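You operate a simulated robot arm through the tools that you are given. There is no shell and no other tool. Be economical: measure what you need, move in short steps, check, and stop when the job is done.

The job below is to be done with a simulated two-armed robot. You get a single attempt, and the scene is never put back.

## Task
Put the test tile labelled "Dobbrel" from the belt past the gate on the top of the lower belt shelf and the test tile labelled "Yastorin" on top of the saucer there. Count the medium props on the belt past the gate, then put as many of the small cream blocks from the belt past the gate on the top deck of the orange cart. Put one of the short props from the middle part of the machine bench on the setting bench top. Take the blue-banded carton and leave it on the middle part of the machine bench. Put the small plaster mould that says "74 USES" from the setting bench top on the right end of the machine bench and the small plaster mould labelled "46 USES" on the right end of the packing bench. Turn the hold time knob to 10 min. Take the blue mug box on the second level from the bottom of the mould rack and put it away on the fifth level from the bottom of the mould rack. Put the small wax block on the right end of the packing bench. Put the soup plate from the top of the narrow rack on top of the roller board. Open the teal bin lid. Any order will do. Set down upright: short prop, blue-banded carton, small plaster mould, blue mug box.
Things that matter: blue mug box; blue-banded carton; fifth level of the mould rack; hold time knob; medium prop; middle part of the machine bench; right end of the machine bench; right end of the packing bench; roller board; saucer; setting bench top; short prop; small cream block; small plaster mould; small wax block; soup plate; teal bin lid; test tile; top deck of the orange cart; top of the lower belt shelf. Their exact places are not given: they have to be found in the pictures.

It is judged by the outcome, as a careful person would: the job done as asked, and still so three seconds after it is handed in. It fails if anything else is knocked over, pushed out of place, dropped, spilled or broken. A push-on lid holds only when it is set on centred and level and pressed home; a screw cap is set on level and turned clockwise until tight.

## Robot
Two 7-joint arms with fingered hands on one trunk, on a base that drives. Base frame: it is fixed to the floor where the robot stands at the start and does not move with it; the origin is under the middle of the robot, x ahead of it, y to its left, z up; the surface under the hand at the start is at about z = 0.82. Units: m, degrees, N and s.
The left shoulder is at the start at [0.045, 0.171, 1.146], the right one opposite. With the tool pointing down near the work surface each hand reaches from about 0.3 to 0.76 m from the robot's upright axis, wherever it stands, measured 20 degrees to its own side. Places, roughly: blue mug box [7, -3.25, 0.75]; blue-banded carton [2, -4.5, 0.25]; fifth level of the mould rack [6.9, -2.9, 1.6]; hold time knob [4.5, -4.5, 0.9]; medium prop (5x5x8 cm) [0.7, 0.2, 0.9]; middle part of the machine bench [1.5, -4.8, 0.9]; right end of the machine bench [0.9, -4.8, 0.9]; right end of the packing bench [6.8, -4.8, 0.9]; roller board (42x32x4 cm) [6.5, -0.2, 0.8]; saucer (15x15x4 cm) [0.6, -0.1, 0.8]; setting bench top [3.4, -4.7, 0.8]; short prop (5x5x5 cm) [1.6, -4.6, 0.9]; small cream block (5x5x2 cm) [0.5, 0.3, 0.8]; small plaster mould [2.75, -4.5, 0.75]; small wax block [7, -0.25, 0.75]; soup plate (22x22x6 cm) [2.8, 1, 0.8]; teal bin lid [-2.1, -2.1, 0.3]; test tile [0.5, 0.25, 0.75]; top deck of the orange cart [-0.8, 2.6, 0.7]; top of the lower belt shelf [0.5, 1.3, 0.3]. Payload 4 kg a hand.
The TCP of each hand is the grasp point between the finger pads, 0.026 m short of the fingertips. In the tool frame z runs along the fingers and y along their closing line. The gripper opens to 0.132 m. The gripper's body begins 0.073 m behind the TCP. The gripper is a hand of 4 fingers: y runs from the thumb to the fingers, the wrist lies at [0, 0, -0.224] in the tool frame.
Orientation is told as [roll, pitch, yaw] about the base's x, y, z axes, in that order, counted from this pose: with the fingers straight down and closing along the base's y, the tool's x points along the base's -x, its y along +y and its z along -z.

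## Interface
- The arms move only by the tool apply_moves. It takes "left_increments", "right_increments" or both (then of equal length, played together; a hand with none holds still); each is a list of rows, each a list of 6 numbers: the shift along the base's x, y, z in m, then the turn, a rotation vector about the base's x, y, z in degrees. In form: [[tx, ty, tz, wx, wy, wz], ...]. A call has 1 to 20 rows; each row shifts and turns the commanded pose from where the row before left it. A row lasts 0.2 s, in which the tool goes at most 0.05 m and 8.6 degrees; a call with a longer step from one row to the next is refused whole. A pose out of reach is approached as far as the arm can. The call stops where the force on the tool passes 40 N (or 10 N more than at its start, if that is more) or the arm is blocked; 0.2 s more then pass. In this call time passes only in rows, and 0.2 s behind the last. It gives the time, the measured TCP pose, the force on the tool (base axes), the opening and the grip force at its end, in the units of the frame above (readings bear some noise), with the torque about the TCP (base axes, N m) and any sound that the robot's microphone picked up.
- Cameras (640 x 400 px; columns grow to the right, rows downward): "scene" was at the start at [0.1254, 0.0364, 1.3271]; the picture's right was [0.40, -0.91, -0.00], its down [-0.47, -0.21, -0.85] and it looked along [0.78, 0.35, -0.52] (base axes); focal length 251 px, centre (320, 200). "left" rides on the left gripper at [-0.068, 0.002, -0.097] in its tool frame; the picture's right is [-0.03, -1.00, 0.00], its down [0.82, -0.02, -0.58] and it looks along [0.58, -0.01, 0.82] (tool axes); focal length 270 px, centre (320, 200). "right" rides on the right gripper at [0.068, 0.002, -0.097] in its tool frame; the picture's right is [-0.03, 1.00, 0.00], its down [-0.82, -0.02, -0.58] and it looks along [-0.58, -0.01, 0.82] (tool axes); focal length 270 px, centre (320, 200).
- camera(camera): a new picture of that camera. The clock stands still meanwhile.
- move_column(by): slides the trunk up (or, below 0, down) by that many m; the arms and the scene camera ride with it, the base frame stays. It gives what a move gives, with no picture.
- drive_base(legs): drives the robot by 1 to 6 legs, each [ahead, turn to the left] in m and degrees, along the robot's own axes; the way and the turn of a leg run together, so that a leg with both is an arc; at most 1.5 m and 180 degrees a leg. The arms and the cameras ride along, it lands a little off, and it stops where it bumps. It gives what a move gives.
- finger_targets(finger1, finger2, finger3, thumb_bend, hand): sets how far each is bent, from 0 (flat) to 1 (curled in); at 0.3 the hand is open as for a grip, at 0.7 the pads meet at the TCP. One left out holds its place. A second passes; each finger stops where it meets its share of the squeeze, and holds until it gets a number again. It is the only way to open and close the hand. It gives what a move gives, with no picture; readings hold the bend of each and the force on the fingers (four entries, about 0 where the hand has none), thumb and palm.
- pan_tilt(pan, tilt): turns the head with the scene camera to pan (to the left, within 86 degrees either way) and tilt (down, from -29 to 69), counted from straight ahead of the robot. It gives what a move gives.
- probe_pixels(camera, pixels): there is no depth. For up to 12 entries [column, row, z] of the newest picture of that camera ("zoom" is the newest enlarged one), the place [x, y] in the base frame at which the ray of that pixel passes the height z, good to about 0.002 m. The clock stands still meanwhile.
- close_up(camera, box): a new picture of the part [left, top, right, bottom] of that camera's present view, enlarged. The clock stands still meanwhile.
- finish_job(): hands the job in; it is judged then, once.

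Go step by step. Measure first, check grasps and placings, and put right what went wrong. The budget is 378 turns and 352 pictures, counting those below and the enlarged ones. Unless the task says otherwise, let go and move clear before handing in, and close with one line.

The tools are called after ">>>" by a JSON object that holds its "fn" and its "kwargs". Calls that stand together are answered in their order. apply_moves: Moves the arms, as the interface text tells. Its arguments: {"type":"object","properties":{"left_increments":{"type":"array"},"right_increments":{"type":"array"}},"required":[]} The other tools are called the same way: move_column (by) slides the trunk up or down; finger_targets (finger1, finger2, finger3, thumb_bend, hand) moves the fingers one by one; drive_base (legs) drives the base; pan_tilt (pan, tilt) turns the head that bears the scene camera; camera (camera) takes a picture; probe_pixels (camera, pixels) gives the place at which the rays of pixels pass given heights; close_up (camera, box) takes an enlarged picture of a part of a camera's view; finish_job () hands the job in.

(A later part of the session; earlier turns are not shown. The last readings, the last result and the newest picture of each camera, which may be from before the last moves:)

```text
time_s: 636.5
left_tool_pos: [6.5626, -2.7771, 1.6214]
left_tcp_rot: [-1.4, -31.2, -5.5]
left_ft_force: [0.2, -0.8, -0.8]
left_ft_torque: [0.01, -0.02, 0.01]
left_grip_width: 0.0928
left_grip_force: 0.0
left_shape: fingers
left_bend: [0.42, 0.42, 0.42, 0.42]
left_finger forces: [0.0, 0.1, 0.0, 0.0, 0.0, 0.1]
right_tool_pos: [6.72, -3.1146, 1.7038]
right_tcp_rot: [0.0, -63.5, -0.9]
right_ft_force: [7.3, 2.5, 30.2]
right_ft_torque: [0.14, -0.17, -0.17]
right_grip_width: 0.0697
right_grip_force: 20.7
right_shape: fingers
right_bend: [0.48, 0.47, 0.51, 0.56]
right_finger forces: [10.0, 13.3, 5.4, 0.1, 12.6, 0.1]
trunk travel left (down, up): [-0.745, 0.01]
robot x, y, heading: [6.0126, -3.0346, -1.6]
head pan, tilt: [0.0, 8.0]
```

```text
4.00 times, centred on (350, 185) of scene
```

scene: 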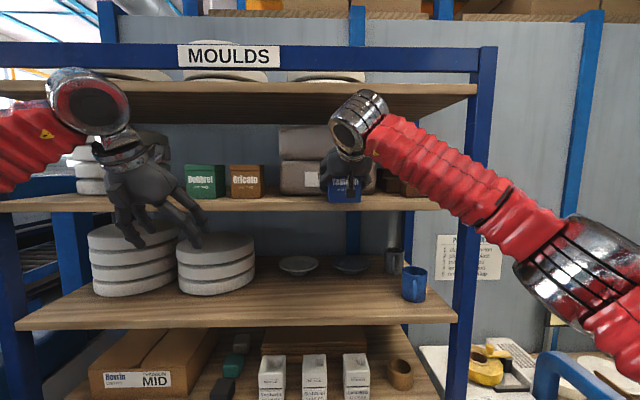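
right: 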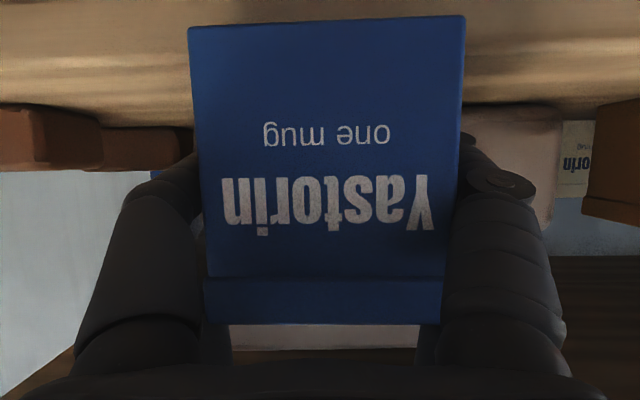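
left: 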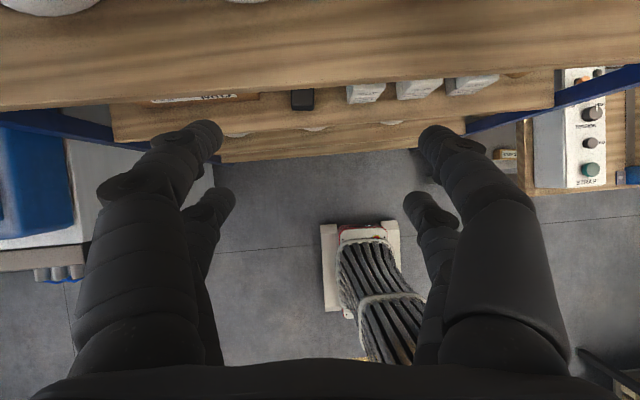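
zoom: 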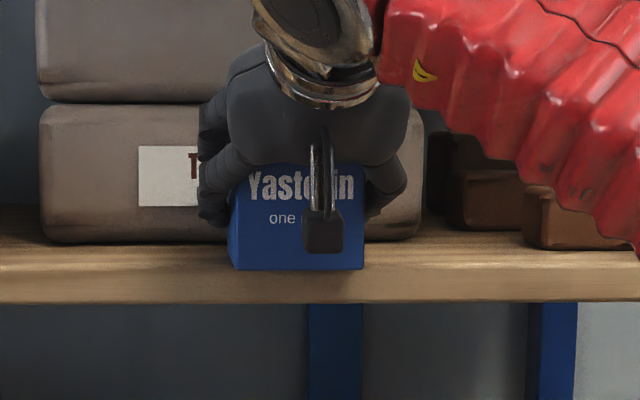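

The box's front sits right at the shelf edge. Lift 5 mm, push in ~18 mm, and set down again.

>>> {"fn": "apply_moves", "kwargs": {"right_increments": [[0, 0, 0.007, 0, 0, 0], [0.01, 0, 0.002, 0, 0, 0], [0.008, 0, 0, 0, 0, 0], [0, 0, -0.005, 0, 0, 0]]}}

>>> {"fn": "close_up", "kwargs": {"camera": "scene", "box": [270, 140, 430, 230]}}

```text
time_s: 637.5
left_tool_pos: [6.5624, -2.7769, 1.6226]
left_tcp_rot: [-1.3, -31.3, -5.4]
left_ft_force: [-0.6, -0.1, 0.1]
left_ft_torque: [0.03, 0.05, 0.01]
left_grip_width: 0.093
left_grip_force: 0.0
left_shape: fingers
left_bend: [0.42, 0.42, 0.42, 0.42]
left_finger forces: [0.0, 0.0, 0.0, 0.0, 0.1, 0.1]
right_tool_pos: [6.7402, -3.1146, 1.7037]
right_tcp_rot: [-0.4, -63.1, -0.6]
right_ft_force: [-0.5, -0.6, 19.3]
right_ft_torque: [-0.03, -0.26, -0.07]
right_grip_width: 0.0695
right_grip_force: 19.9
right_shape: fingers
right_bend: [0.48, 0.47, 0.51, 0.56]
right_finger forces: [10.3, 10.6, 6.0, 0.0, 13.0, 0.0]
trunk travel left (down, up): [-0.745, 0.01]
robot x, y, heading: [6.0146, -3.0377, -1.7]
head pan, tilt: [0.0, 8.0]
```

```text
4.00 times, centred on (350, 185) of scene
```

zoom: 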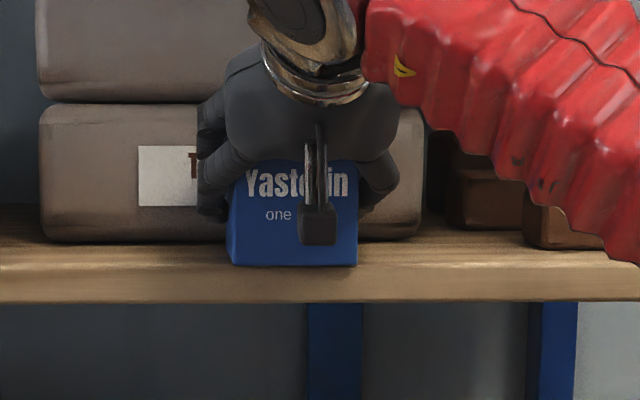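

Good, the box is ~2 cm inside the edge. Release and back out.

>>> {"fn": "finger_targets", "kwargs": {"hand": "right", "finger1": 0.38, "finger2": 0.38, "finger3": 0.38, "thumb_bend": 0.38}}

>>> {"fn": "drive_base", "kwargs": {"legs": [[-0.45, 0]]}}

>>> {"fn": "close_up", "kwargs": {"camera": "scene", "box": [110, 110, 430, 270]}}

```text
time_s: 638.5
left_tool_pos: [6.5638, -2.7785, 1.6207]
left_tcp_rot: [-1.2, -31.2, -5.4]
left_ft_force: [-0.3, -1.6, -0.9]
left_ft_torque: [0.0, -0.03, 0.0]
left_grip_width: 0.0928
left_grip_force: 0.0
left_shape: fingers
left_bend: [0.42, 0.42, 0.42, 0.42]
left_finger forces: [0.1, 0.0, 0.1, 0.1, 0.1, 0.1]
right_tool_pos: [6.7409, -3.1146, 1.6998]
right_tcp_rot: [-0.7, -62.7, -0.6]
right_ft_force: [-2.4, 0.9, 4.2]
right_ft_torque: [0.09, 0.09, -0.01]
right_grip_width: 0.1058
right_grip_force: 2.0
right_shape: fingers
right_bend: [0.38, 0.38, 0.38, 0.38]
right_finger forces: [0.0, 3.7, 0.0, 0.0, 0.0, 0.0]
trunk travel left (down, up): [-0.745, 0.01]
robot x, y, heading: [6.0124, -3.0393, -1.9]
head pan, tilt: [0.0, 8.0]
```

```text
time_s: 641.2
left_tool_pos: [6.1188, -2.7689, 1.6204]
left_tcp_rot: [-1.3, -31.2, -5.9]
left_ft_force: [0.5, 0.9, -0.4]
left_ft_torque: [0.01, -0.07, 0.0]
left_grip_width: 0.093
left_grip_force: 0.0
left_shape: fingers
left_bend: [0.42, 0.42, 0.42, 0.42]
left_finger forces: [0.0, 0.0, 0.0, 0.0, 0.0, 0.1]
right_tool_pos: [6.2914, -3.1084, 1.7002]
right_tcp_rot: [-0.5, -62.7, -1.1]
right_ft_force: [1.1, -0.5, -0.2]
right_ft_torque: [-0.04, -0.03, 0.04]
right_grip_width: 0.1057
right_grip_force: 0.1
right_shape: fingers
right_bend: [0.38, 0.38, 0.38, 0.38]
right_finger forces: [0.1, 0.1, 0.0, 0.0, 0.0, 0.0]
trunk travel left (down, up): [-0.745, 0.01]
robot x, y, heading: [5.5616, -3.0245, -2.0]
head pan, tilt: [0.0, 8.0]
```

```text
2.00 times, centred on (270, 190) of scene
```

zoom: 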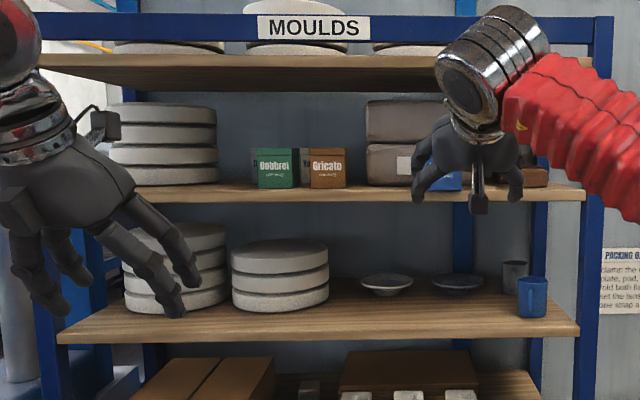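

The blue box is on level 5. Lower the trunk and head for the kiln knob by a safe route (avoiding the trestle behind).

>>> {"fn": "move_column", "kwargs": {"by": -0.37}}

>>> {"fn": "drive_base", "kwargs": {"legs": [[0, -22], [0, -13]]}}

>>> {"fn": "drive_base", "kwargs": {"legs": [[0, -22], [0, -13]]}}

>>> {"fn": "drive_base", "kwargs": {"legs": [[0.1, -20], [0.25, -20]]}}

```text
time_s: 644.8
left_tool_pos: [6.1164, -2.7691, 1.2523]
left_tcp_rot: [-1.3, -31.2, -5.9]
left_ft_force: [0.1, 0.3, -0.2]
left_ft_torque: [0.01, 0.01, 0.0]
left_grip_width: 0.0928
left_grip_force: 0.1
left_shape: fingers
left_bend: [0.42, 0.42, 0.42, 0.42]
left_finger forces: [0.0, 0.0, 0.1, 0.0, 0.0, 0.0]
right_tool_pos: [6.29, -3.1076, 1.3323]
right_tcp_rot: [-0.5, -62.8, -1.3]
right_ft_force: [0.4, -1.0, 0.1]
right_ft_torque: [0.04, 0.03, 0.02]
right_grip_width: 0.1059
right_grip_force: 0.1
right_shape: fingers
right_bend: [0.38, 0.38, 0.38, 0.38]
right_finger forces: [0.0, 0.1, 0.1, 0.0, 0.1, 0.0]
trunk travel left (down, up): [-0.375, 0.38]
robot x, y, heading: [5.5615, -3.0217, -2.3]
head pan, tilt: [0.0, 8.0]
```

```text
time_s: 647.4
left_tool_pos: [6.1613, -3.1329, 1.2518]
left_tcp_rot: [-1.1, -31.2, -41.0]
left_ft_force: [-1.2, 1.3, -0.5]
left_ft_torque: [0.03, 0.01, -0.01]
left_grip_width: 0.0932
left_grip_force: 0.1
left_shape: fingers
left_bend: [0.42, 0.42, 0.42, 0.42]
left_finger forces: [0.1, 0.0, 0.0, 0.1, 0.1, 0.0]
right_tool_pos: [6.1103, -3.509, 1.3311]
right_tcp_rot: [-0.4, -62.7, -36.2]
right_ft_force: [-0.4, -0.6, 0.2]
right_ft_torque: [-0.02, 0.01, 0.01]
right_grip_width: 0.1061
right_grip_force: 0.2
right_shape: fingers
right_bend: [0.38, 0.38, 0.38, 0.38]
right_finger forces: [0.0, 0.1, 0.1, 0.0, 0.0, 0.0]
trunk travel left (down, up): [-0.375, 0.38]
robot x, y, heading: [5.5855, -2.9958, -36.8]
head pan, tilt: [0.0, 8.0]
```

```text
time_s: 650.0
left_tool_pos: [5.9728, -3.4453, 1.2534]
left_tcp_rot: [-1.2, -31.1, -76.3]
left_ft_force: [-0.1, -0.4, -0.8]
left_ft_torque: [0.01, -0.01, 0.02]
left_grip_width: 0.0932
left_grip_force: 0.0
left_shape: fingers
left_bend: [0.42, 0.42, 0.42, 0.42]
left_finger forces: [0.0, 0.0, 0.0, 0.1, 0.0, 0.0]
right_tool_pos: [5.7115, -3.7225, 1.3319]
right_tcp_rot: [-0.4, -62.8, -71.7]
right_ft_force: [0.1, 0.4, 0.2]
right_ft_torque: [-0.01, -0.03, 0.0]
right_grip_width: 0.1067
right_grip_force: 0.2
right_shape: fingers
right_bend: [0.38, 0.38, 0.38, 0.38]
right_finger forces: [0.0, 0.0, 0.1, 0.1, 0.0, 0.1]
trunk travel left (down, up): [-0.375, 0.38]
robot x, y, heading: [5.6224, -2.9839, -72.4]
head pan, tilt: [0.0, 8.0]
```

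```text
time_s: 653.0
left_tool_pos: [5.5448, -3.9006, 1.252]
left_tcp_rot: [-0.9, -31.2, -117.2]
left_ft_force: [-1.7, 0.4, -0.3]
left_ft_torque: [0.01, -0.08, 0.04]
left_grip_width: 0.0932
left_grip_force: 0.0
left_shape: fingers
left_bend: [0.42, 0.42, 0.42, 0.42]
left_finger forces: [0.0, 0.1, 0.1, 0.0, 0.0, 0.0]
right_tool_pos: [5.1649, -3.9442, 1.3305]
right_tcp_rot: [-0.1, -62.6, -112.6]
right_ft_force: [-0.7, 0.1, 0.3]
right_ft_torque: [-0.05, -0.04, 0.08]
right_grip_width: 0.1068
right_grip_force: 0.1
right_shape: fingers
right_bend: [0.38, 0.38, 0.38, 0.38]
right_finger forces: [0.1, 0.1, 0.1, 0.0, 0.0, 0.0]
trunk travel left (down, up): [-0.375, 0.38]
robot x, y, heading: [5.6053, -3.3332, -112.7]
head pan, tilt: [0.0, 8.0]
```

>>> {"fn": "drive_base", "kwargs": {"legs": [[0.12, -20], [0.12, -20]]}}

>>> {"fn": "drive_base", "kwargs": {"legs": [[0.1, -22], [0.9, 0]]}}

>>> {"fn": "pan_tilt", "kwargs": {"pan": 60, "tilt": 25}}

>>> {"fn": "camera", "kwargs": {"camera": "scene"}}

```text
time_s: 655.8
left_tool_pos: [5.0334, -3.9057, 1.2541]
left_tcp_rot: [-0.9, -31.2, -157.0]
left_ft_force: [-0.1, -0.4, -0.8]
left_ft_torque: [-0.06, -0.04, 0.03]
left_grip_width: 0.093
left_grip_force: 0.1
left_shape: fingers
left_bend: [0.42, 0.42, 0.42, 0.42]
left_finger forces: [0.1, 0.0, 0.0, 0.1, 0.0, 0.1]
right_tool_pos: [4.7145, -3.6964, 1.3307]
right_tcp_rot: [0.0, -62.7, -152.7]
right_ft_force: [-0.2, 1.4, -0.1]
right_ft_torque: [-0.03, 0.02, 0.09]
right_grip_width: 0.1063
right_grip_force: 0.0
right_shape: fingers
right_bend: [0.38, 0.38, 0.38, 0.38]
right_finger forces: [0.1, 0.1, 0.0, 0.1, 0.0, 0.0]
trunk travel left (down, up): [-0.375, 0.38]
robot x, y, heading: [5.4589, -3.5398, -152.0]
head pan, tilt: [0.0, 8.0]
```

```text
time_s: 661.9
left_tool_pos: [3.9342, -3.8527, 1.2544]
left_tcp_rot: [-1.1, -31.2, -178.7]
left_ft_force: [0.4, -0.7, -0.7]
left_ft_torque: [-0.01, 0.0, -0.04]
left_grip_width: 0.0931
left_grip_force: 0.0
left_shape: fingers
left_bend: [0.42, 0.42, 0.42, 0.42]
left_finger forces: [0.0, 0.0, 0.1, 0.0, 0.1, 0.1]
right_tool_pos: [3.715, -3.5383, 1.3318]
right_tcp_rot: [-0.4, -62.6, -174.1]
right_ft_force: [0.7, -0.3, 0.5]
right_ft_torque: [0.0, -0.06, -0.01]
right_grip_width: 0.1064
right_grip_force: 0.0
right_shape: fingers
right_bend: [0.38, 0.38, 0.38, 0.38]
right_finger forces: [0.1, 0.1, 0.0, 0.0, 0.0, 0.0]
trunk travel left (down, up): [-0.375, 0.38]
robot x, y, heading: [4.459, -3.6646, -174.1]
head pan, tilt: [0.0, 8.0]
```

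```text
time_s: 663.2
left_tool_pos: [3.934, -3.8516, 1.2542]
left_tcp_rot: [-1.1, -31.3, -178.7]
left_ft_force: [0.6, -1.5, 0.4]
left_ft_torque: [0.0, 0.04, 0.01]
left_grip_width: 0.0931
left_grip_force: 0.1
left_shape: fingers
left_bend: [0.42, 0.42, 0.42, 0.42]
left_finger forces: [0.0, 0.1, 0.0, 0.0, 0.0, 0.0]
right_tool_pos: [3.7167, -3.5372, 1.3335]
right_tcp_rot: [-0.2, -62.7, -174.1]
right_ft_force: [0.8, -0.2, -0.2]
right_ft_torque: [0.0, -0.02, -0.01]
right_grip_width: 0.1065
right_grip_force: 0.2
right_shape: fingers
right_bend: [0.38, 0.38, 0.38, 0.38]
right_finger forces: [0.1, 0.0, 0.0, 0.0, 0.1, 0.1]
trunk travel left (down, up): [-0.375, 0.38]
robot x, y, heading: [4.4654, -3.6614, -174.1]
head pan, tilt: [60.0, 25.0]
```

```text
108 pictures are left
```

scene: 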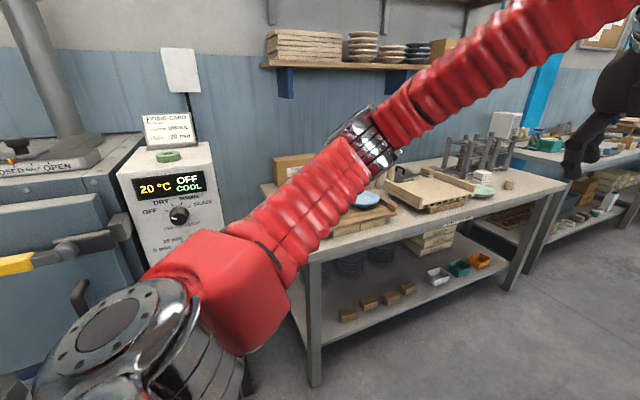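

The controller panel is directly to the left (knob near (4.53, −4.45)). Retract the right hand, then turn left to face it.

>>> {"fn": "apply_moves", "kwargs": {"right_increments": [[0.04, 0, -0.02, 0, 0, 0], [0.04, 0, -0.02, 0, 0, 0], [0.04, 0, -0.02, 0, 0, 0], [0.04, 0, -0.02, 0, 0, 0], [0.04, 0, -0.02, 0, 0, 0]]}}

>>> {"fn": "drive_base", "kwargs": {"legs": [[0, 22], [0, 13]]}}

>>> {"fn": "drive_base", "kwargs": {"legs": [[0, 22], [0, 13]]}}

>>> {"fn": "drive_base", "kwargs": {"legs": [[0, 14]]}}

>>> {"fn": "pan_tilt", "kwargs": {"pan": 10, "tilt": 30}}

>>> {"fn": "camera", "kwargs": {"camera": "scene"}}

```text
time_s: 664.4
left_tool_pos: [3.9348, -3.8517, 1.2551]
left_tcp_rot: [-1.0, -31.4, -178.6]
left_ft_force: [0.2, -0.9, -0.2]
left_ft_torque: [-0.05, 0.03, -0.04]
left_grip_width: 0.0931
left_grip_force: 0.0
left_shape: fingers
left_bend: [0.42, 0.42, 0.42, 0.42]
left_finger forces: [0.1, 0.1, 0.1, 0.1, 0.0, 0.1]
right_tool_pos: [3.9172, -3.5387, 1.2316]
right_tcp_rot: [-0.3, -62.6, -174.1]
right_ft_force: [0.0, -0.4, -0.1]
right_ft_torque: [0.03, 0.01, -0.02]
right_grip_width: 0.1065
right_grip_force: 0.0
right_shape: fingers
right_bend: [0.38, 0.38, 0.38, 0.38]
right_finger forces: [0.0, 0.0, 0.1, 0.0, 0.0, 0.0]
trunk travel left (down, up): [-0.375, 0.38]
robot x, y, heading: [4.4613, -3.6608, -174.1]
head pan, tilt: [60.0, 25.0]
```

```text
time_s: 667.0
left_tool_pos: [4.1429, -4.1213, 1.2543]
left_tcp_rot: [-1.2, -31.3, -143.4]
left_ft_force: [-0.1, -0.4, -0.8]
left_ft_torque: [0.03, -0.01, 0.01]
left_grip_width: 0.0932
left_grip_force: 0.0
left_shape: fingers
left_bend: [0.42, 0.42, 0.42, 0.42]
left_finger forces: [0.1, 0.0, 0.0, 0.0, 0.0, 0.0]
right_tool_pos: [3.9469, -3.8774, 1.2309]
right_tcp_rot: [-0.3, -62.7, -138.7]
right_ft_force: [-0.3, 0.4, -0.4]
right_ft_torque: [0.02, -0.03, -0.04]
right_grip_width: 0.1066
right_grip_force: 0.1
right_shape: fingers
right_bend: [0.38, 0.38, 0.38, 0.38]
right_finger forces: [0.0, 0.0, 0.1, 0.0, 0.0, 0.1]
trunk travel left (down, up): [-0.375, 0.38]
robot x, y, heading: [4.4362, -3.6346, -138.8]
head pan, tilt: [60.0, 25.0]
```

```text
time_s: 669.6
left_tool_pos: [4.4744, -4.2072, 1.256]
left_tcp_rot: [-1.3, -31.3, -108.3]
left_ft_force: [0.2, 0.5, -0.3]
left_ft_torque: [0.05, 0.02, -0.02]
left_grip_width: 0.0931
left_grip_force: 0.0
left_shape: fingers
left_bend: [0.42, 0.42, 0.42, 0.42]
left_finger forces: [0.0, 0.0, 0.0, 0.1, 0.0, 0.0]
right_tool_pos: [4.1737, -4.1198, 1.2316]
right_tcp_rot: [-0.4, -62.7, -103.7]
right_ft_force: [0.2, -1.4, 0.7]
right_ft_torque: [-0.01, 0.04, 0.01]
right_grip_width: 0.106
right_grip_force: 0.0
right_shape: fingers
right_bend: [0.38, 0.38, 0.38, 0.38]
right_finger forces: [0.0, 0.0, 0.0, 0.0, 0.0, 0.0]
trunk travel left (down, up): [-0.375, 0.38]
robot x, y, heading: [4.3999, -3.6281, -103.9]
head pan, tilt: [60.0, 25.0]
```

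```text
time_s: 670.9
left_tool_pos: [4.6117, -4.1748, 1.2545]
left_tcp_rot: [-1.1, -31.3, -94.4]
left_ft_force: [-0.1, 0.2, -0.3]
left_ft_torque: [-0.02, 0.04, 0.01]
left_grip_width: 0.0927
left_grip_force: 0.1
left_shape: fingers
left_bend: [0.42, 0.42, 0.42, 0.42]
left_finger forces: [0.0, 0.1, 0.1, 0.0, 0.0, 0.0]
right_tool_pos: [4.2994, -4.1612, 1.2328]
right_tcp_rot: [-0.4, -62.6, -89.8]
right_ft_force: [0.1, -0.3, 0.0]
right_ft_torque: [-0.01, -0.01, 0.0]
right_grip_width: 0.1066
right_grip_force: 0.0
right_shape: fingers
right_bend: [0.38, 0.38, 0.38, 0.38]
right_finger forces: [0.0, 0.0, 0.1, 0.1, 0.1, 0.1]
trunk travel left (down, up): [-0.375, 0.38]
robot x, y, heading: [4.3854, -3.627, -89.9]
head pan, tilt: [60.0, 25.0]
```

```text
time_s: 672.1
left_tool_pos: [4.6106, -4.1742, 1.2559]
left_tcp_rot: [-1.0, -31.2, -94.5]
left_ft_force: [-0.1, -0.1, -0.4]
left_ft_torque: [0.0, 0.02, -0.02]
left_grip_width: 0.093
left_grip_force: 0.0
left_shape: fingers
left_bend: [0.42, 0.42, 0.42, 0.42]
left_finger forces: [0.1, 0.0, 0.0, 0.0, 0.0, 0.0]
right_tool_pos: [4.2988, -4.1603, 1.233]
right_tcp_rot: [-0.4, -62.6, -89.8]
right_ft_force: [0.7, -0.6, 0.5]
right_ft_torque: [-0.01, -0.01, 0.0]
right_grip_width: 0.1064
right_grip_force: 0.0
right_shape: fingers
right_bend: [0.38, 0.38, 0.38, 0.38]
right_finger forces: [0.0, 0.0, 0.0, 0.0, 0.0, 0.1]
trunk travel left (down, up): [-0.375, 0.38]
robot x, y, heading: [4.3884, -3.6274, -89.8]
head pan, tilt: [10.0, 30.0]
```

```text
107 pictures are left
```

scene: 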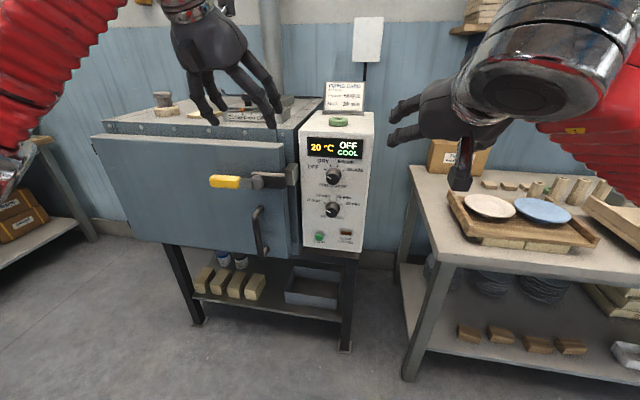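

>>> {"fn": "close_up", "kwargs": {"camera": "scene", "box": [290, 75, 390, 260]}}

>>> {"fn": "close_up", "kwargs": {"camera": "scene", "box": [300, 150, 370, 250]}}

>>> {"fn": "probe_pixels", "kwargs": {"camera": "scene", "pixels": [[332, 209, 0.85], [332, 177, 0.95], [332, 209, 0.8], [332, 177, 0.9]]}}

```text
2.16 times, centred on (340, 168) of scene
```

zoom: 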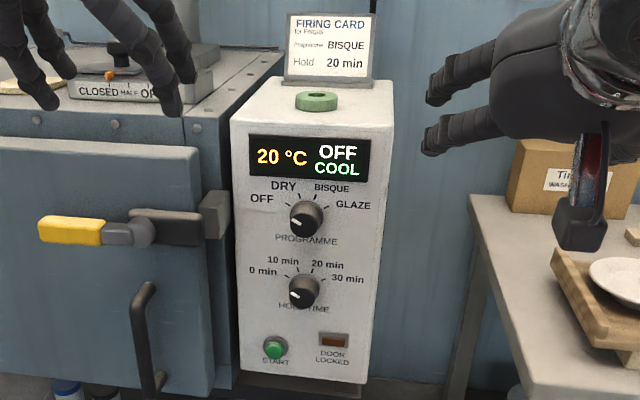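

```text
4.00 times, centred on (335, 200) of scene
```

zoom: 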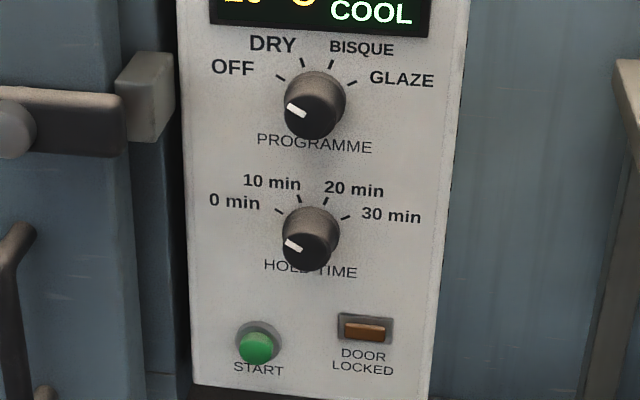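

```text
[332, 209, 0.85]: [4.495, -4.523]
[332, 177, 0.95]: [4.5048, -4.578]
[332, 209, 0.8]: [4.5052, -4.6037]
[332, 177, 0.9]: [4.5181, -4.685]
```

Hold-time knob (310,235) points to 0 min; 10 min is about 40° clockwise. Lower the trunk 0.25 m both for reach and to triangulate.

>>> {"fn": "move_column", "kwargs": {"by": -0.25}}

>>> {"fn": "camera", "kwargs": {"camera": "scene"}}

>>> {"fn": "close_up", "kwargs": {"camera": "scene", "box": [290, 80, 390, 200]}}

```text
time_s: 674.6
left_tool_pos: [4.6116, -4.1727, 1.0063]
left_tcp_rot: [-1.1, -31.3, -94.5]
left_ft_force: [-1.4, -0.3, 0.9]
left_ft_torque: [-0.03, 0.0, 0.01]
left_grip_width: 0.0933
left_grip_force: 0.0
left_shape: fingers
left_bend: [0.42, 0.42, 0.42, 0.42]
left_finger forces: [0.1, 0.0, 0.0, 0.0, 0.1, 0.0]
right_tool_pos: [4.2974, -4.184, 0.9492]
right_tcp_rot: [-0.4, -58.4, -89.5]
right_ft_force: [-0.6, -0.2, 0.7]
right_ft_torque: [0.01, 0.02, 0.0]
right_grip_width: 0.1065
right_grip_force: 0.0
right_shape: fingers
right_bend: [0.38, 0.38, 0.38, 0.38]
right_finger forces: [0.0, 0.0, 0.0, 0.0, 0.1, 0.0]
trunk travel left (down, up): [-0.125, 0.63]
robot x, y, heading: [4.3863, -3.6293, -89.8]
head pan, tilt: [10.0, 30.0]
```

```text
104 pictures are left
```

scene: 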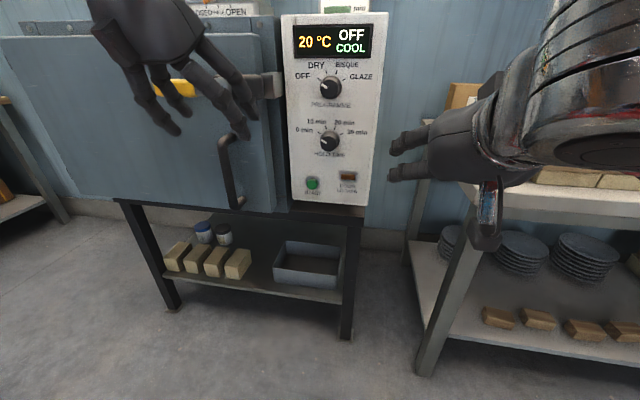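

```text
3.33 times, centred on (340, 140) of scene
```

zoom: 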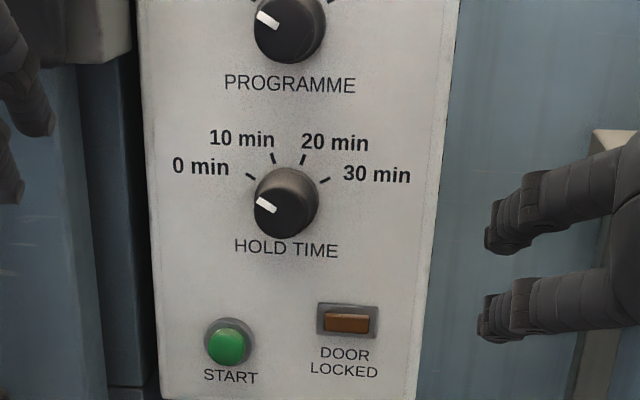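

>>> {"fn": "probe_pixels", "kwargs": {"camera": "zoom", "pixels": [[280, 210, 0.847], [280, 210, 0.86], [286, 198, 0.85], [245, 210, 0.847], [318, 207, 0.847]]}}

>>> {"fn": "camera", "kwargs": {"camera": "left"}}

```text
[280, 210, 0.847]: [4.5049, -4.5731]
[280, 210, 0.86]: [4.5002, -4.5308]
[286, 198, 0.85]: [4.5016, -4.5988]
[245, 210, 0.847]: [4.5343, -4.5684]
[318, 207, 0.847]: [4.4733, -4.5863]
```

```text
102 pictures are left
```

left: 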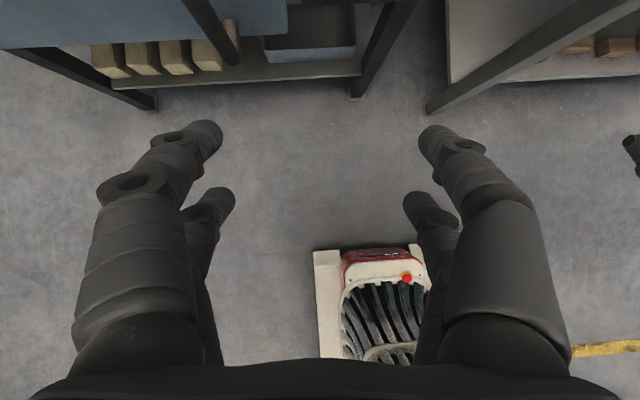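

Triangulated knob face at about (4.49, −4.44, 0.89). Bring the right hand level (pitch toward −88°) in front of the knob.

>>> {"fn": "apply_moves", "kwargs": {"right_increments": [[0.024, -0.012, -0.008, -4, 0, 0], [0.024, -0.012, -0.008, -4, 0, 0], [0.024, -0.012, -0.008, -4, 0, 0], [0.024, -0.012, -0.008, -4, 0, 0], [0.024, -0.012, -0.008, -4, 0, 0], [0.024, -0.012, -0.008, -4, 0, 0], [0.024, -0.012, -0.006, -3, 0, 0], [0.024, -0.012, -0.006, -2, 0, 0]]}}

>>> {"fn": "camera", "kwargs": {"camera": "right"}}

>>> {"fn": "camera", "kwargs": {"camera": "scene"}}

```text
time_s: 676.5
left_tool_pos: [4.6109, -4.1747, 1.007]
left_tcp_rot: [-1.2, -31.2, -94.5]
left_ft_force: [0.4, 0.0, -0.6]
left_ft_torque: [-0.01, 0.0, 0.0]
left_grip_width: 0.0932
left_grip_force: 0.0
left_shape: fingers
left_bend: [0.42, 0.42, 0.42, 0.42]
left_finger forces: [0.1, 0.1, 0.0, 0.0, 0.1, 0.0]
right_tool_pos: [4.4713, -4.2873, 0.9983]
right_tcp_rot: [-14.7, -86.0, -75.1]
right_ft_force: [0.7, -0.5, -0.4]
right_ft_torque: [0.01, -0.02, 0.0]
right_grip_width: 0.1063
right_grip_force: 0.1
right_shape: fingers
right_bend: [0.38, 0.38, 0.38, 0.38]
right_finger forces: [0.1, 0.0, 0.0, 0.0, 0.0, 0.0]
right hand out of reach, approached as far as the arm can: row 5, 6, 7, 8
trunk travel left (down, up): [-0.125, 0.63]
robot x, y, heading: [4.3859, -3.6288, -89.9]
head pan, tilt: [10.0, 30.0]
```

```text
101 pictures are left
```

right: 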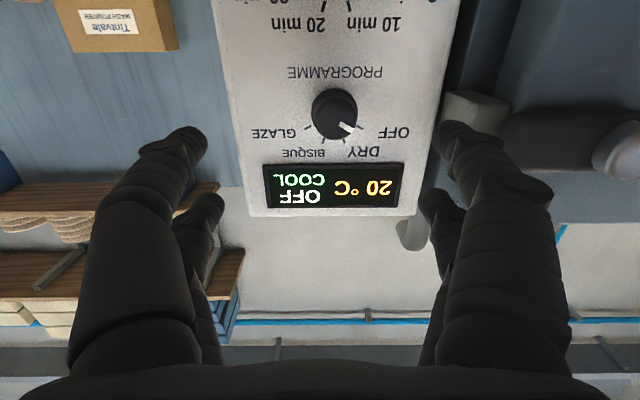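

```text
100 pictures are left
```

scene: 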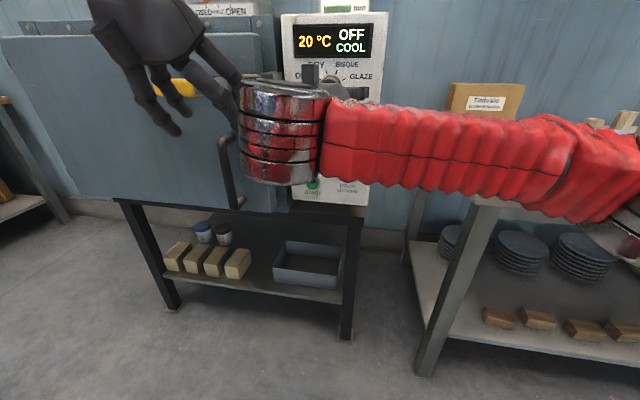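

The hand is level. Lower the trunk by 0.11 m so it faces the hold-time knob.

>>> {"fn": "move_column", "kwargs": {"by": -0.11}}

>>> {"fn": "camera", "kwargs": {"camera": "right"}}

```text
time_s: 677.9
left_tool_pos: [4.6105, -4.1728, 0.8969]
left_tcp_rot: [-1.1, -31.4, -94.6]
left_ft_force: [-0.3, 0.4, 0.3]
left_ft_torque: [0.04, -0.05, 0.01]
left_grip_width: 0.093
left_grip_force: 0.1
left_shape: fingers
left_bend: [0.42, 0.42, 0.42, 0.42]
left_finger forces: [0.1, 0.0, 0.0, 0.0, 0.0, 0.0]
right_tool_pos: [4.4708, -4.3387, 0.7826]
right_tcp_rot: [-3.8, -75.4, -86.0]
right_ft_force: [0.4, -0.3, -0.8]
right_ft_torque: [0.0, 0.03, -0.02]
right_grip_width: 0.1063
right_grip_force: 0.1
right_shape: fingers
right_bend: [0.38, 0.38, 0.38, 0.38]
right_finger forces: [0.0, 0.0, 0.0, 0.0, 0.0, 0.0]
trunk travel left (down, up): [-0.015, 0.74]
robot x, y, heading: [4.3865, -3.6276, -89.9]
head pan, tilt: [10.0, 30.0]
```

```text
99 pictures are left
```

right: 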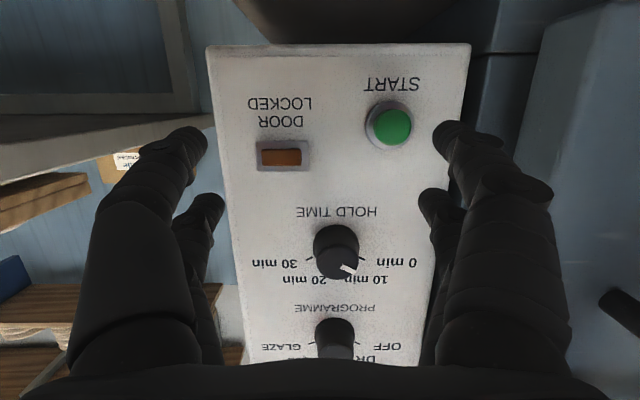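

Knob at (335,252): about (4.488, −4.44, 0.878). Raise and level the hand in front of it.

>>> {"fn": "apply_moves", "kwargs": {"right_increments": [[0.004, 0.006, 0.025, -3, 0, -1], [0.004, 0.006, 0.025, -3, 0, -1], [0.004, 0.006, 0.025, -3, 0, -1], [0.004, 0.004, 0.022, -3, 0, -1]]}}

>>> {"fn": "camera", "kwargs": {"camera": "right"}}

```text
time_s: 678.9
left_tool_pos: [4.6107, -4.1733, 0.8972]
left_tcp_rot: [-1.2, -31.4, -94.5]
left_ft_force: [0.4, 0.6, 0.5]
left_ft_torque: [0.05, 0.02, -0.02]
left_grip_width: 0.0934
left_grip_force: 0.0
left_shape: fingers
left_bend: [0.42, 0.42, 0.42, 0.42]
left_finger forces: [0.1, 0.0, 0.1, 0.0, 0.0, 0.0]
right_tool_pos: [4.4846, -4.3191, 0.9015]
right_tcp_rot: [-17.1, -86.8, -76.7]
right_ft_force: [0.1, 0.5, -0.8]
right_ft_torque: [-0.01, -0.01, -0.02]
right_grip_width: 0.1065
right_grip_force: 0.0
right_shape: fingers
right_bend: [0.38, 0.38, 0.38, 0.38]
right_finger forces: [0.0, 0.0, 0.1, 0.0, 0.0, 0.0]
right hand out of reach, approached as far as the arm can: row 2, 3, 4
trunk travel left (down, up): [-0.015, 0.74]
robot x, y, heading: [4.3873, -3.6314, -90.1]
head pan, tilt: [10.0, 30.0]
```

```text
98 pictures are left
```

right: 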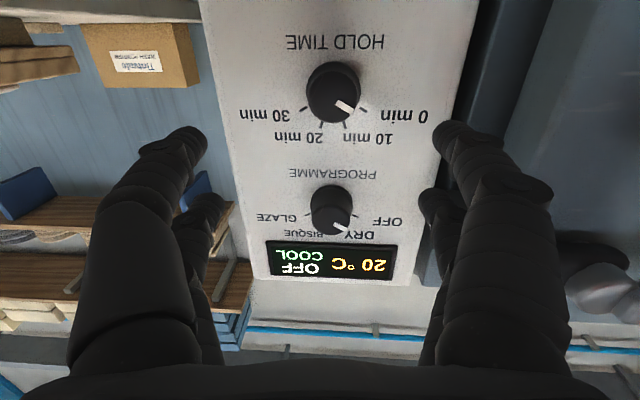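

Aligned except ~2 cm high. Advance toward the knob while dropping 2 cm.

>>> {"fn": "apply_moves", "kwargs": {"right_increments": [[0.003, -0.02, -0.008, 0, 0, 0], [0.003, -0.025, -0.008, 0, 0, 0], [0.002, -0.025, -0.006, 0, 0, 0]]}}

>>> {"fn": "camera", "kwargs": {"camera": "right"}}

```text
time_s: 679.7
left_tool_pos: [4.6112, -4.1737, 0.8958]
left_tcp_rot: [-1.2, -31.3, -94.5]
left_ft_force: [-0.2, -0.1, -0.3]
left_ft_torque: [-0.02, -0.05, 0.02]
left_grip_width: 0.0931
left_grip_force: 0.1
left_shape: fingers
left_bend: [0.42, 0.42, 0.42, 0.42]
left_finger forces: [0.0, 0.0, 0.1, 0.1, 0.1, 0.0]
right_tool_pos: [4.4894, -4.3895, 0.8966]
right_tcp_rot: [-17.0, -86.7, -76.6]
right_ft_force: [0.0, 0.3, -0.3]
right_ft_torque: [-0.03, 0.01, -0.02]
right_grip_width: 0.1064
right_grip_force: 0.1
right_shape: fingers
right_bend: [0.38, 0.38, 0.38, 0.38]
right_finger forces: [0.0, 0.0, 0.0, 0.0, 0.0, 0.0]
right hand out of reach, approached as far as the arm can: row 1, 2, 3
trunk travel left (down, up): [-0.015, 0.74]
robot x, y, heading: [4.3897, -3.6278, -89.9]
head pan, tilt: [10.0, 30.0]
```

```text
97 pictures are left
```

right: 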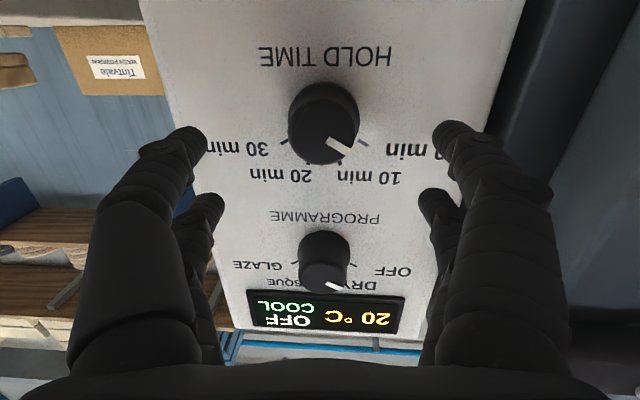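

The arm is at its limit in z; lower the trunk the last 1.5 cm.

>>> {"fn": "move_column", "kwargs": {"by": -0.015}}

>>> {"fn": "camera", "kwargs": {"camera": "right"}}

```text
time_s: 680.3
left_tool_pos: [4.6123, -4.1735, 0.8825]
left_tcp_rot: [-1.2, -31.4, -94.4]
left_ft_force: [-0.4, 0.1, -0.1]
left_ft_torque: [-0.01, -0.01, 0.01]
left_grip_width: 0.0932
left_grip_force: 0.0
left_shape: fingers
left_bend: [0.42, 0.42, 0.42, 0.42]
left_finger forces: [0.0, 0.0, 0.0, 0.1, 0.1, 0.0]
right_tool_pos: [4.4894, -4.3889, 0.884]
right_tcp_rot: [-16.3, -86.8, -77.3]
right_ft_force: [0.5, 0.1, -0.4]
right_ft_torque: [0.02, 0.0, 0.06]
right_grip_width: 0.1065
right_grip_force: 0.0
right_shape: fingers
right_bend: [0.38, 0.38, 0.38, 0.38]
right_finger forces: [0.0, 0.0, 0.0, 0.0, 0.1, 0.0]
trunk travel left (down, up): [0.0, 0.755]
robot x, y, heading: [4.3872, -3.6318, -90.1]
head pan, tilt: [10.0, 30.0]
```

```text
96 pictures are left
```

right: 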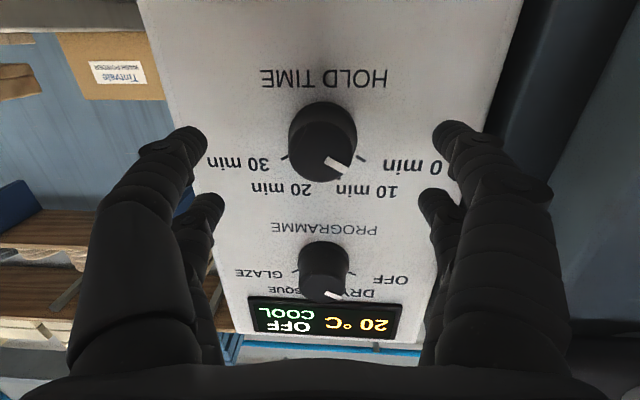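

Knob centred. Drive forward 5.5 cm so the fingers surround it, then close.

>>> {"fn": "drive_base", "kwargs": {"legs": [[0.05, 0]]}}

>>> {"fn": "camera", "kwargs": {"camera": "right"}}

```text
time_s: 681.2
left_tool_pos: [4.6096, -4.2234, 0.882]
left_tcp_rot: [-1.3, -31.2, -94.3]
left_ft_force: [-1.1, 0.1, 0.6]
left_ft_torque: [-0.02, -0.06, 0.04]
left_grip_width: 0.0929
left_grip_force: 0.1
left_shape: fingers
left_bend: [0.42, 0.42, 0.42, 0.42]
left_finger forces: [0.0, 0.1, 0.1, 0.0, 0.0, 0.1]
right_tool_pos: [4.4906, -4.4416, 0.8824]
right_tcp_rot: [-16.4, -86.7, -77.3]
right_ft_force: [0.2, 0.0, -0.2]
right_ft_torque: [0.0, -0.03, 0.03]
right_grip_width: 0.1066
right_grip_force: 0.0
right_shape: fingers
right_bend: [0.38, 0.38, 0.38, 0.38]
right_finger forces: [0.1, 0.1, 0.0, 0.0, 0.0, 0.1]
trunk travel left (down, up): [0.0, 0.755]
robot x, y, heading: [4.3906, -3.6757, -89.8]
head pan, tilt: [10.0, 30.0]
```

```text
95 pictures are left
```

right: 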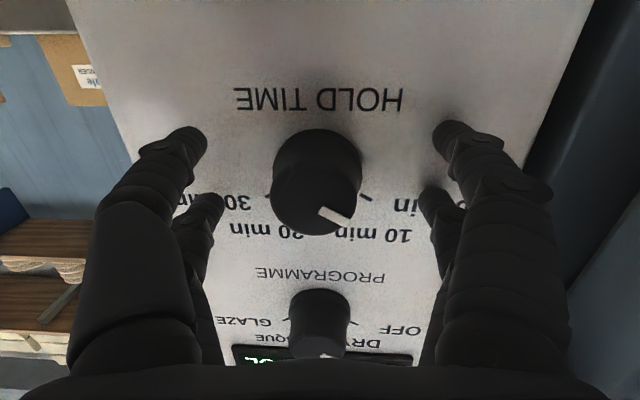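

Knob face is level with the TCP; go 4 mm further and close the digits around it.

>>> {"fn": "apply_moves", "kwargs": {"right_increments": [[-0.001, -0.004, 0.001, 0, 0, 0]]}}

>>> {"fn": "finger_targets", "kwargs": {"hand": "right", "finger1": 0.74, "finger2": 0.74, "finger3": 0.74, "thumb_bend": 0.74}}

>>> {"fn": "camera", "kwargs": {"camera": "right"}}

```text
time_s: 681.6
left_tool_pos: [4.6117, -4.222, 0.8832]
left_tcp_rot: [-1.1, -31.4, -94.6]
left_ft_force: [-0.5, -0.8, -0.1]
left_ft_torque: [0.0, 0.01, -0.01]
left_grip_width: 0.0933
left_grip_force: 0.1
left_shape: fingers
left_bend: [0.42, 0.42, 0.42, 0.42]
left_finger forces: [0.1, 0.0, 0.0, 0.0, 0.1, 0.0]
right_tool_pos: [4.4905, -4.441, 0.8837]
right_tcp_rot: [-17.8, -86.7, -75.7]
right_ft_force: [-2.1, 15.0, -3.7]
right_ft_torque: [-0.13, 0.23, 0.83]
right_grip_width: 0.1064
right_grip_force: 7.4
right_shape: fingers
right_bend: [0.38, 0.4, 0.38, 0.38]
right_finger forces: [0.0, 14.8, 0.1, 0.0, 0.0, 0.0]
trunk travel left (down, up): [0.0, 0.755]
robot x, y, heading: [4.3873, -3.6811, -90.2]
head pan, tilt: [10.0, 30.0]
```

```text
time_s: 682.6
left_tool_pos: [4.6105, -4.2209, 0.8826]
left_tcp_rot: [-1.1, -31.4, -94.5]
left_ft_force: [-0.8, 0.0, -0.6]
left_ft_torque: [0.03, -0.01, -0.01]
left_grip_width: 0.093
left_grip_force: 0.1
left_shape: fingers
left_bend: [0.42, 0.42, 0.42, 0.42]
left_finger forces: [0.1, 0.0, 0.0, 0.0, 0.0, 0.0]
right_tool_pos: [4.4887, -4.4419, 0.8846]
right_tcp_rot: [-16.3, -86.7, -77.5]
right_ft_force: [-8.1, 19.3, -3.4]
right_ft_torque: [-0.25, 0.16, 1.0]
right_grip_width: 0.0243
right_grip_force: 21.7
right_shape: fingers
right_bend: [0.64, 0.51, 0.61, 0.66]
right_finger forces: [7.3, 17.2, 7.0, 0.0, 11.4, 0.0]
trunk travel left (down, up): [0.0, 0.755]
robot x, y, heading: [4.3864, -3.6806, -90.0]
head pan, tilt: [10.0, 30.0]
```

```text
94 pictures are left
```

right: 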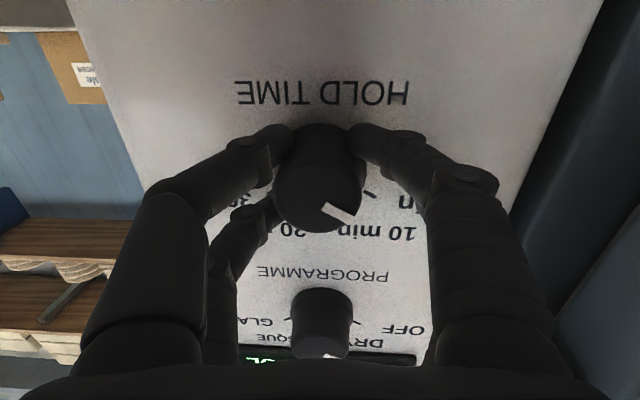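

Gripped. Rotate the hand clockwise (about −y) in steps.

>>> {"fn": "apply_moves", "kwargs": {"right_increments": [[0, 0, 0, 0, -8, 0], [0, 0, 0, 0, -8, 0], [0, 0, 0, 0, -8, 0], [0, 0, 0, 0, -8, 0], [0, 0, 0, 0, -8, 0]]}}

>>> {"fn": "camera", "kwargs": {"camera": "right"}}

```text
time_s: 682.9
left_tool_pos: [4.6104, -4.2212, 0.8828]
left_tcp_rot: [-1.1, -31.3, -94.5]
left_ft_force: [-0.3, 0.0, 0.6]
left_ft_torque: [0.02, -0.02, 0.01]
left_grip_width: 0.0931
left_grip_force: 0.1
left_shape: fingers
left_bend: [0.42, 0.42, 0.42, 0.42]
left_finger forces: [0.0, 0.0, 0.0, 0.0, 0.1, 0.1]
right_tool_pos: [4.4894, -4.4413, 0.887]
right_tcp_rot: [13.5, -85.4, -106.9]
right_ft_force: [-10.4, 15.0, -8.4]
right_ft_torque: [-0.33, -0.13, 0.88]
right_grip_width: 0.0246
right_grip_force: 23.6
right_shape: fingers
right_bend: [0.64, 0.54, 0.61, 0.66]
right_finger forces: [7.7, 17.2, 6.6, 0.0, 15.9, 0.0]
right hand out of reach, approached as far as the arm can: row 1
trunk travel left (down, up): [0.0, 0.755]
robot x, y, heading: [4.3853, -3.683, -89.9]
head pan, tilt: [10.0, 30.0]
stopped in row 1 (right hand): the force on the tool passed its limit at 48 N (the readings are from after the stop); the commanded pose is now the measured one
```

```text
93 pictures are left
```

right: 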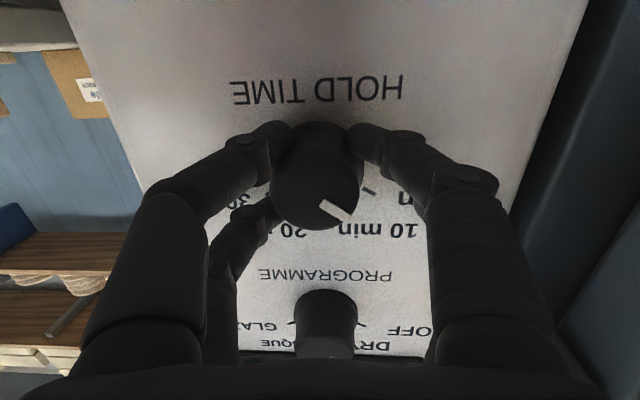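

A fingertip presses on the panel. Ease back 4 mm, then rotate in smaller steps.

>>> {"fn": "apply_moves", "kwargs": {"right_increments": [[0, 0.005, 0, 0, 0, 0], [0, 0.002, 0, 0, -3, 0], [0, 0, 0, 0, -5, 0], [0, 0, 0, 0, -5, 0], [0, 0, 0, 0, -5, 0], [0, 0, 0, 0, -5, 0]]}}

>>> {"fn": "camera", "kwargs": {"camera": "right"}}

```text
time_s: 683.7
left_tool_pos: [4.6112, -4.2221, 0.8837]
left_tcp_rot: [-1.2, -31.3, -94.5]
left_ft_force: [-0.1, 0.2, -0.1]
left_ft_torque: [0.0, 0.01, 0.02]
left_grip_width: 0.0929
left_grip_force: 0.1
left_shape: fingers
left_bend: [0.42, 0.42, 0.42, 0.42]
left_finger forces: [0.0, 0.0, 0.0, 0.0, 0.0, 0.0]
right_tool_pos: [4.4877, -4.4399, 0.8906]
right_tcp_rot: [35.6, -81.2, -128.8]
right_ft_force: [-5.9, -1.8, -19.4]
right_ft_torque: [-0.05, 0.12, 0.47]
right_grip_width: 0.0271
right_grip_force: 22.7
right_shape: fingers
right_bend: [0.62, 0.56, 0.64, 0.65]
right_finger forces: [10.0, 9.0, 7.7, 0.0, 18.8, 0.0]
right hand out of reach, approached as far as the arm can: row 2, 3
trunk travel left (down, up): [0.0, 0.755]
robot x, y, heading: [4.3878, -3.6803, -89.8]
head pan, tilt: [10.0, 30.0]
stopped in row 3 (right hand): the force on the tool passed its limit at 48 N (the readings are from after the stop); the commanded pose is now the measured one
```

```text
92 pictures are left
```

right: 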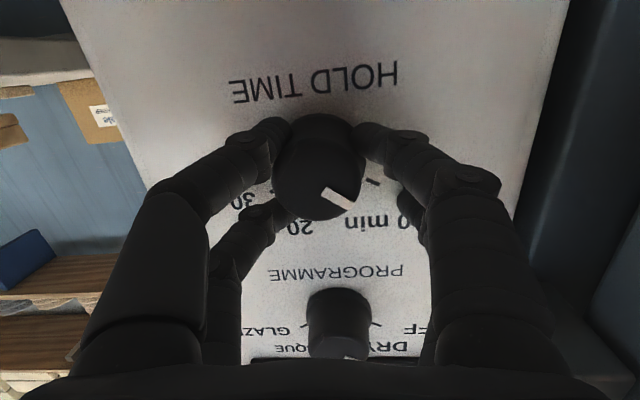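

The wrist is at its limit this close. Open, back the base 0.13 m, and extend the arm more for a better posture.

>>> {"fn": "finger_targets", "kwargs": {"hand": "right", "finger1": 0.45, "finger2": 0.45, "finger3": 0.45, "thumb_bend": 0.45}}

>>> {"fn": "drive_base", "kwargs": {"legs": [[-0.15, 0]]}}

>>> {"fn": "apply_moves", "kwargs": {"right_increments": [[0, -0.02, -0.005, 0, 6, 0], [0, -0.02, -0.004, 0, 5, 0], [0, -0.02, -0.004, 0, 0, 0], [0, -0.02, 0, 0, 0, 0], [0, -0.015, 0, 0, 0, 0]]}}

>>> {"fn": "camera", "kwargs": {"camera": "right"}}

```text
time_s: 684.7
left_tool_pos: [4.6107, -4.222, 0.8834]
left_tcp_rot: [-1.2, -31.4, -94.6]
left_ft_force: [0.2, -0.1, -0.1]
left_ft_torque: [0.05, 0.0, -0.01]
left_grip_width: 0.0933
left_grip_force: 0.1
left_shape: fingers
left_bend: [0.42, 0.42, 0.42, 0.42]
left_finger forces: [0.0, 0.1, 0.0, 0.1, 0.1, 0.0]
right_tool_pos: [4.4891, -4.4382, 0.8987]
right_tcp_rot: [39.8, -81.7, -132.8]
right_ft_force: [0.5, -0.4, 1.2]
right_ft_torque: [0.01, 0.02, -0.01]
right_grip_width: 0.082
right_grip_force: 0.0
right_shape: fingers
right_bend: [0.45, 0.45, 0.45, 0.45]
right_finger forces: [0.1, 0.1, 0.1, 0.1, 0.1, 0.0]
trunk travel left (down, up): [0.0, 0.755]
robot x, y, heading: [4.3859, -3.6788, -89.9]
head pan, tilt: [10.0, 30.0]
```

```text
time_s: 686.0
left_tool_pos: [4.6103, -4.071, 0.8838]
left_tcp_rot: [-1.2, -31.4, -94.5]
left_ft_force: [0.9, 0.8, 0.1]
left_ft_torque: [0.01, 0.02, 0.03]
left_grip_width: 0.093
left_grip_force: 0.1
left_shape: fingers
left_bend: [0.42, 0.42, 0.42, 0.42]
left_finger forces: [0.0, 0.0, 0.0, 0.0, 0.1, 0.1]
right_tool_pos: [4.4885, -4.2864, 0.8983]
right_tcp_rot: [39.9, -81.6, -133.0]
right_ft_force: [-0.1, -0.3, -0.1]
right_ft_torque: [0.0, -0.03, 0.03]
right_grip_width: 0.0821
right_grip_force: 0.2
right_shape: fingers
right_bend: [0.45, 0.45, 0.45, 0.45]
right_finger forces: [0.1, 0.0, 0.1, 0.1, 0.0, 0.0]
trunk travel left (down, up): [0.0, 0.755]
robot x, y, heading: [4.3892, -3.5307, -90.0]
head pan, tilt: [10.0, 30.0]
```

```text
time_s: 687.2
left_tool_pos: [4.6103, -4.0721, 0.8843]
left_tcp_rot: [-1.2, -31.4, -94.5]
left_ft_force: [-0.1, 0.2, 0.3]
left_ft_torque: [0.03, 0.04, -0.03]
left_grip_width: 0.0928
left_grip_force: 0.1
left_shape: fingers
left_bend: [0.42, 0.42, 0.42, 0.42]
left_finger forces: [0.0, 0.0, 0.1, 0.0, 0.1, 0.0]
right_tool_pos: [4.4865, -4.3802, 0.8856]
right_tcp_rot: [-44.0, -81.9, -49.6]
right_ft_force: [1.4, 0.3, -0.6]
right_ft_torque: [-0.02, -0.02, -0.02]
right_grip_width: 0.0824
right_grip_force: 0.1
right_shape: fingers
right_bend: [0.45, 0.45, 0.45, 0.45]
right_finger forces: [0.0, 0.0, 0.1, 0.0, 0.0, 0.0]
trunk travel left (down, up): [0.0, 0.755]
robot x, y, heading: [4.3889, -3.5286, -89.9]
head pan, tilt: [10.0, 30.0]
```

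```text
91 pictures are left
```

right: 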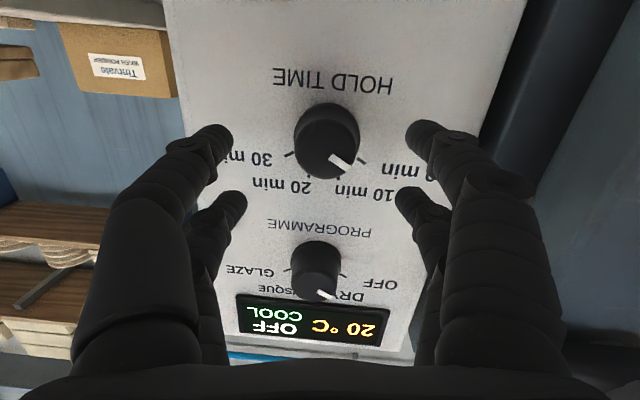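

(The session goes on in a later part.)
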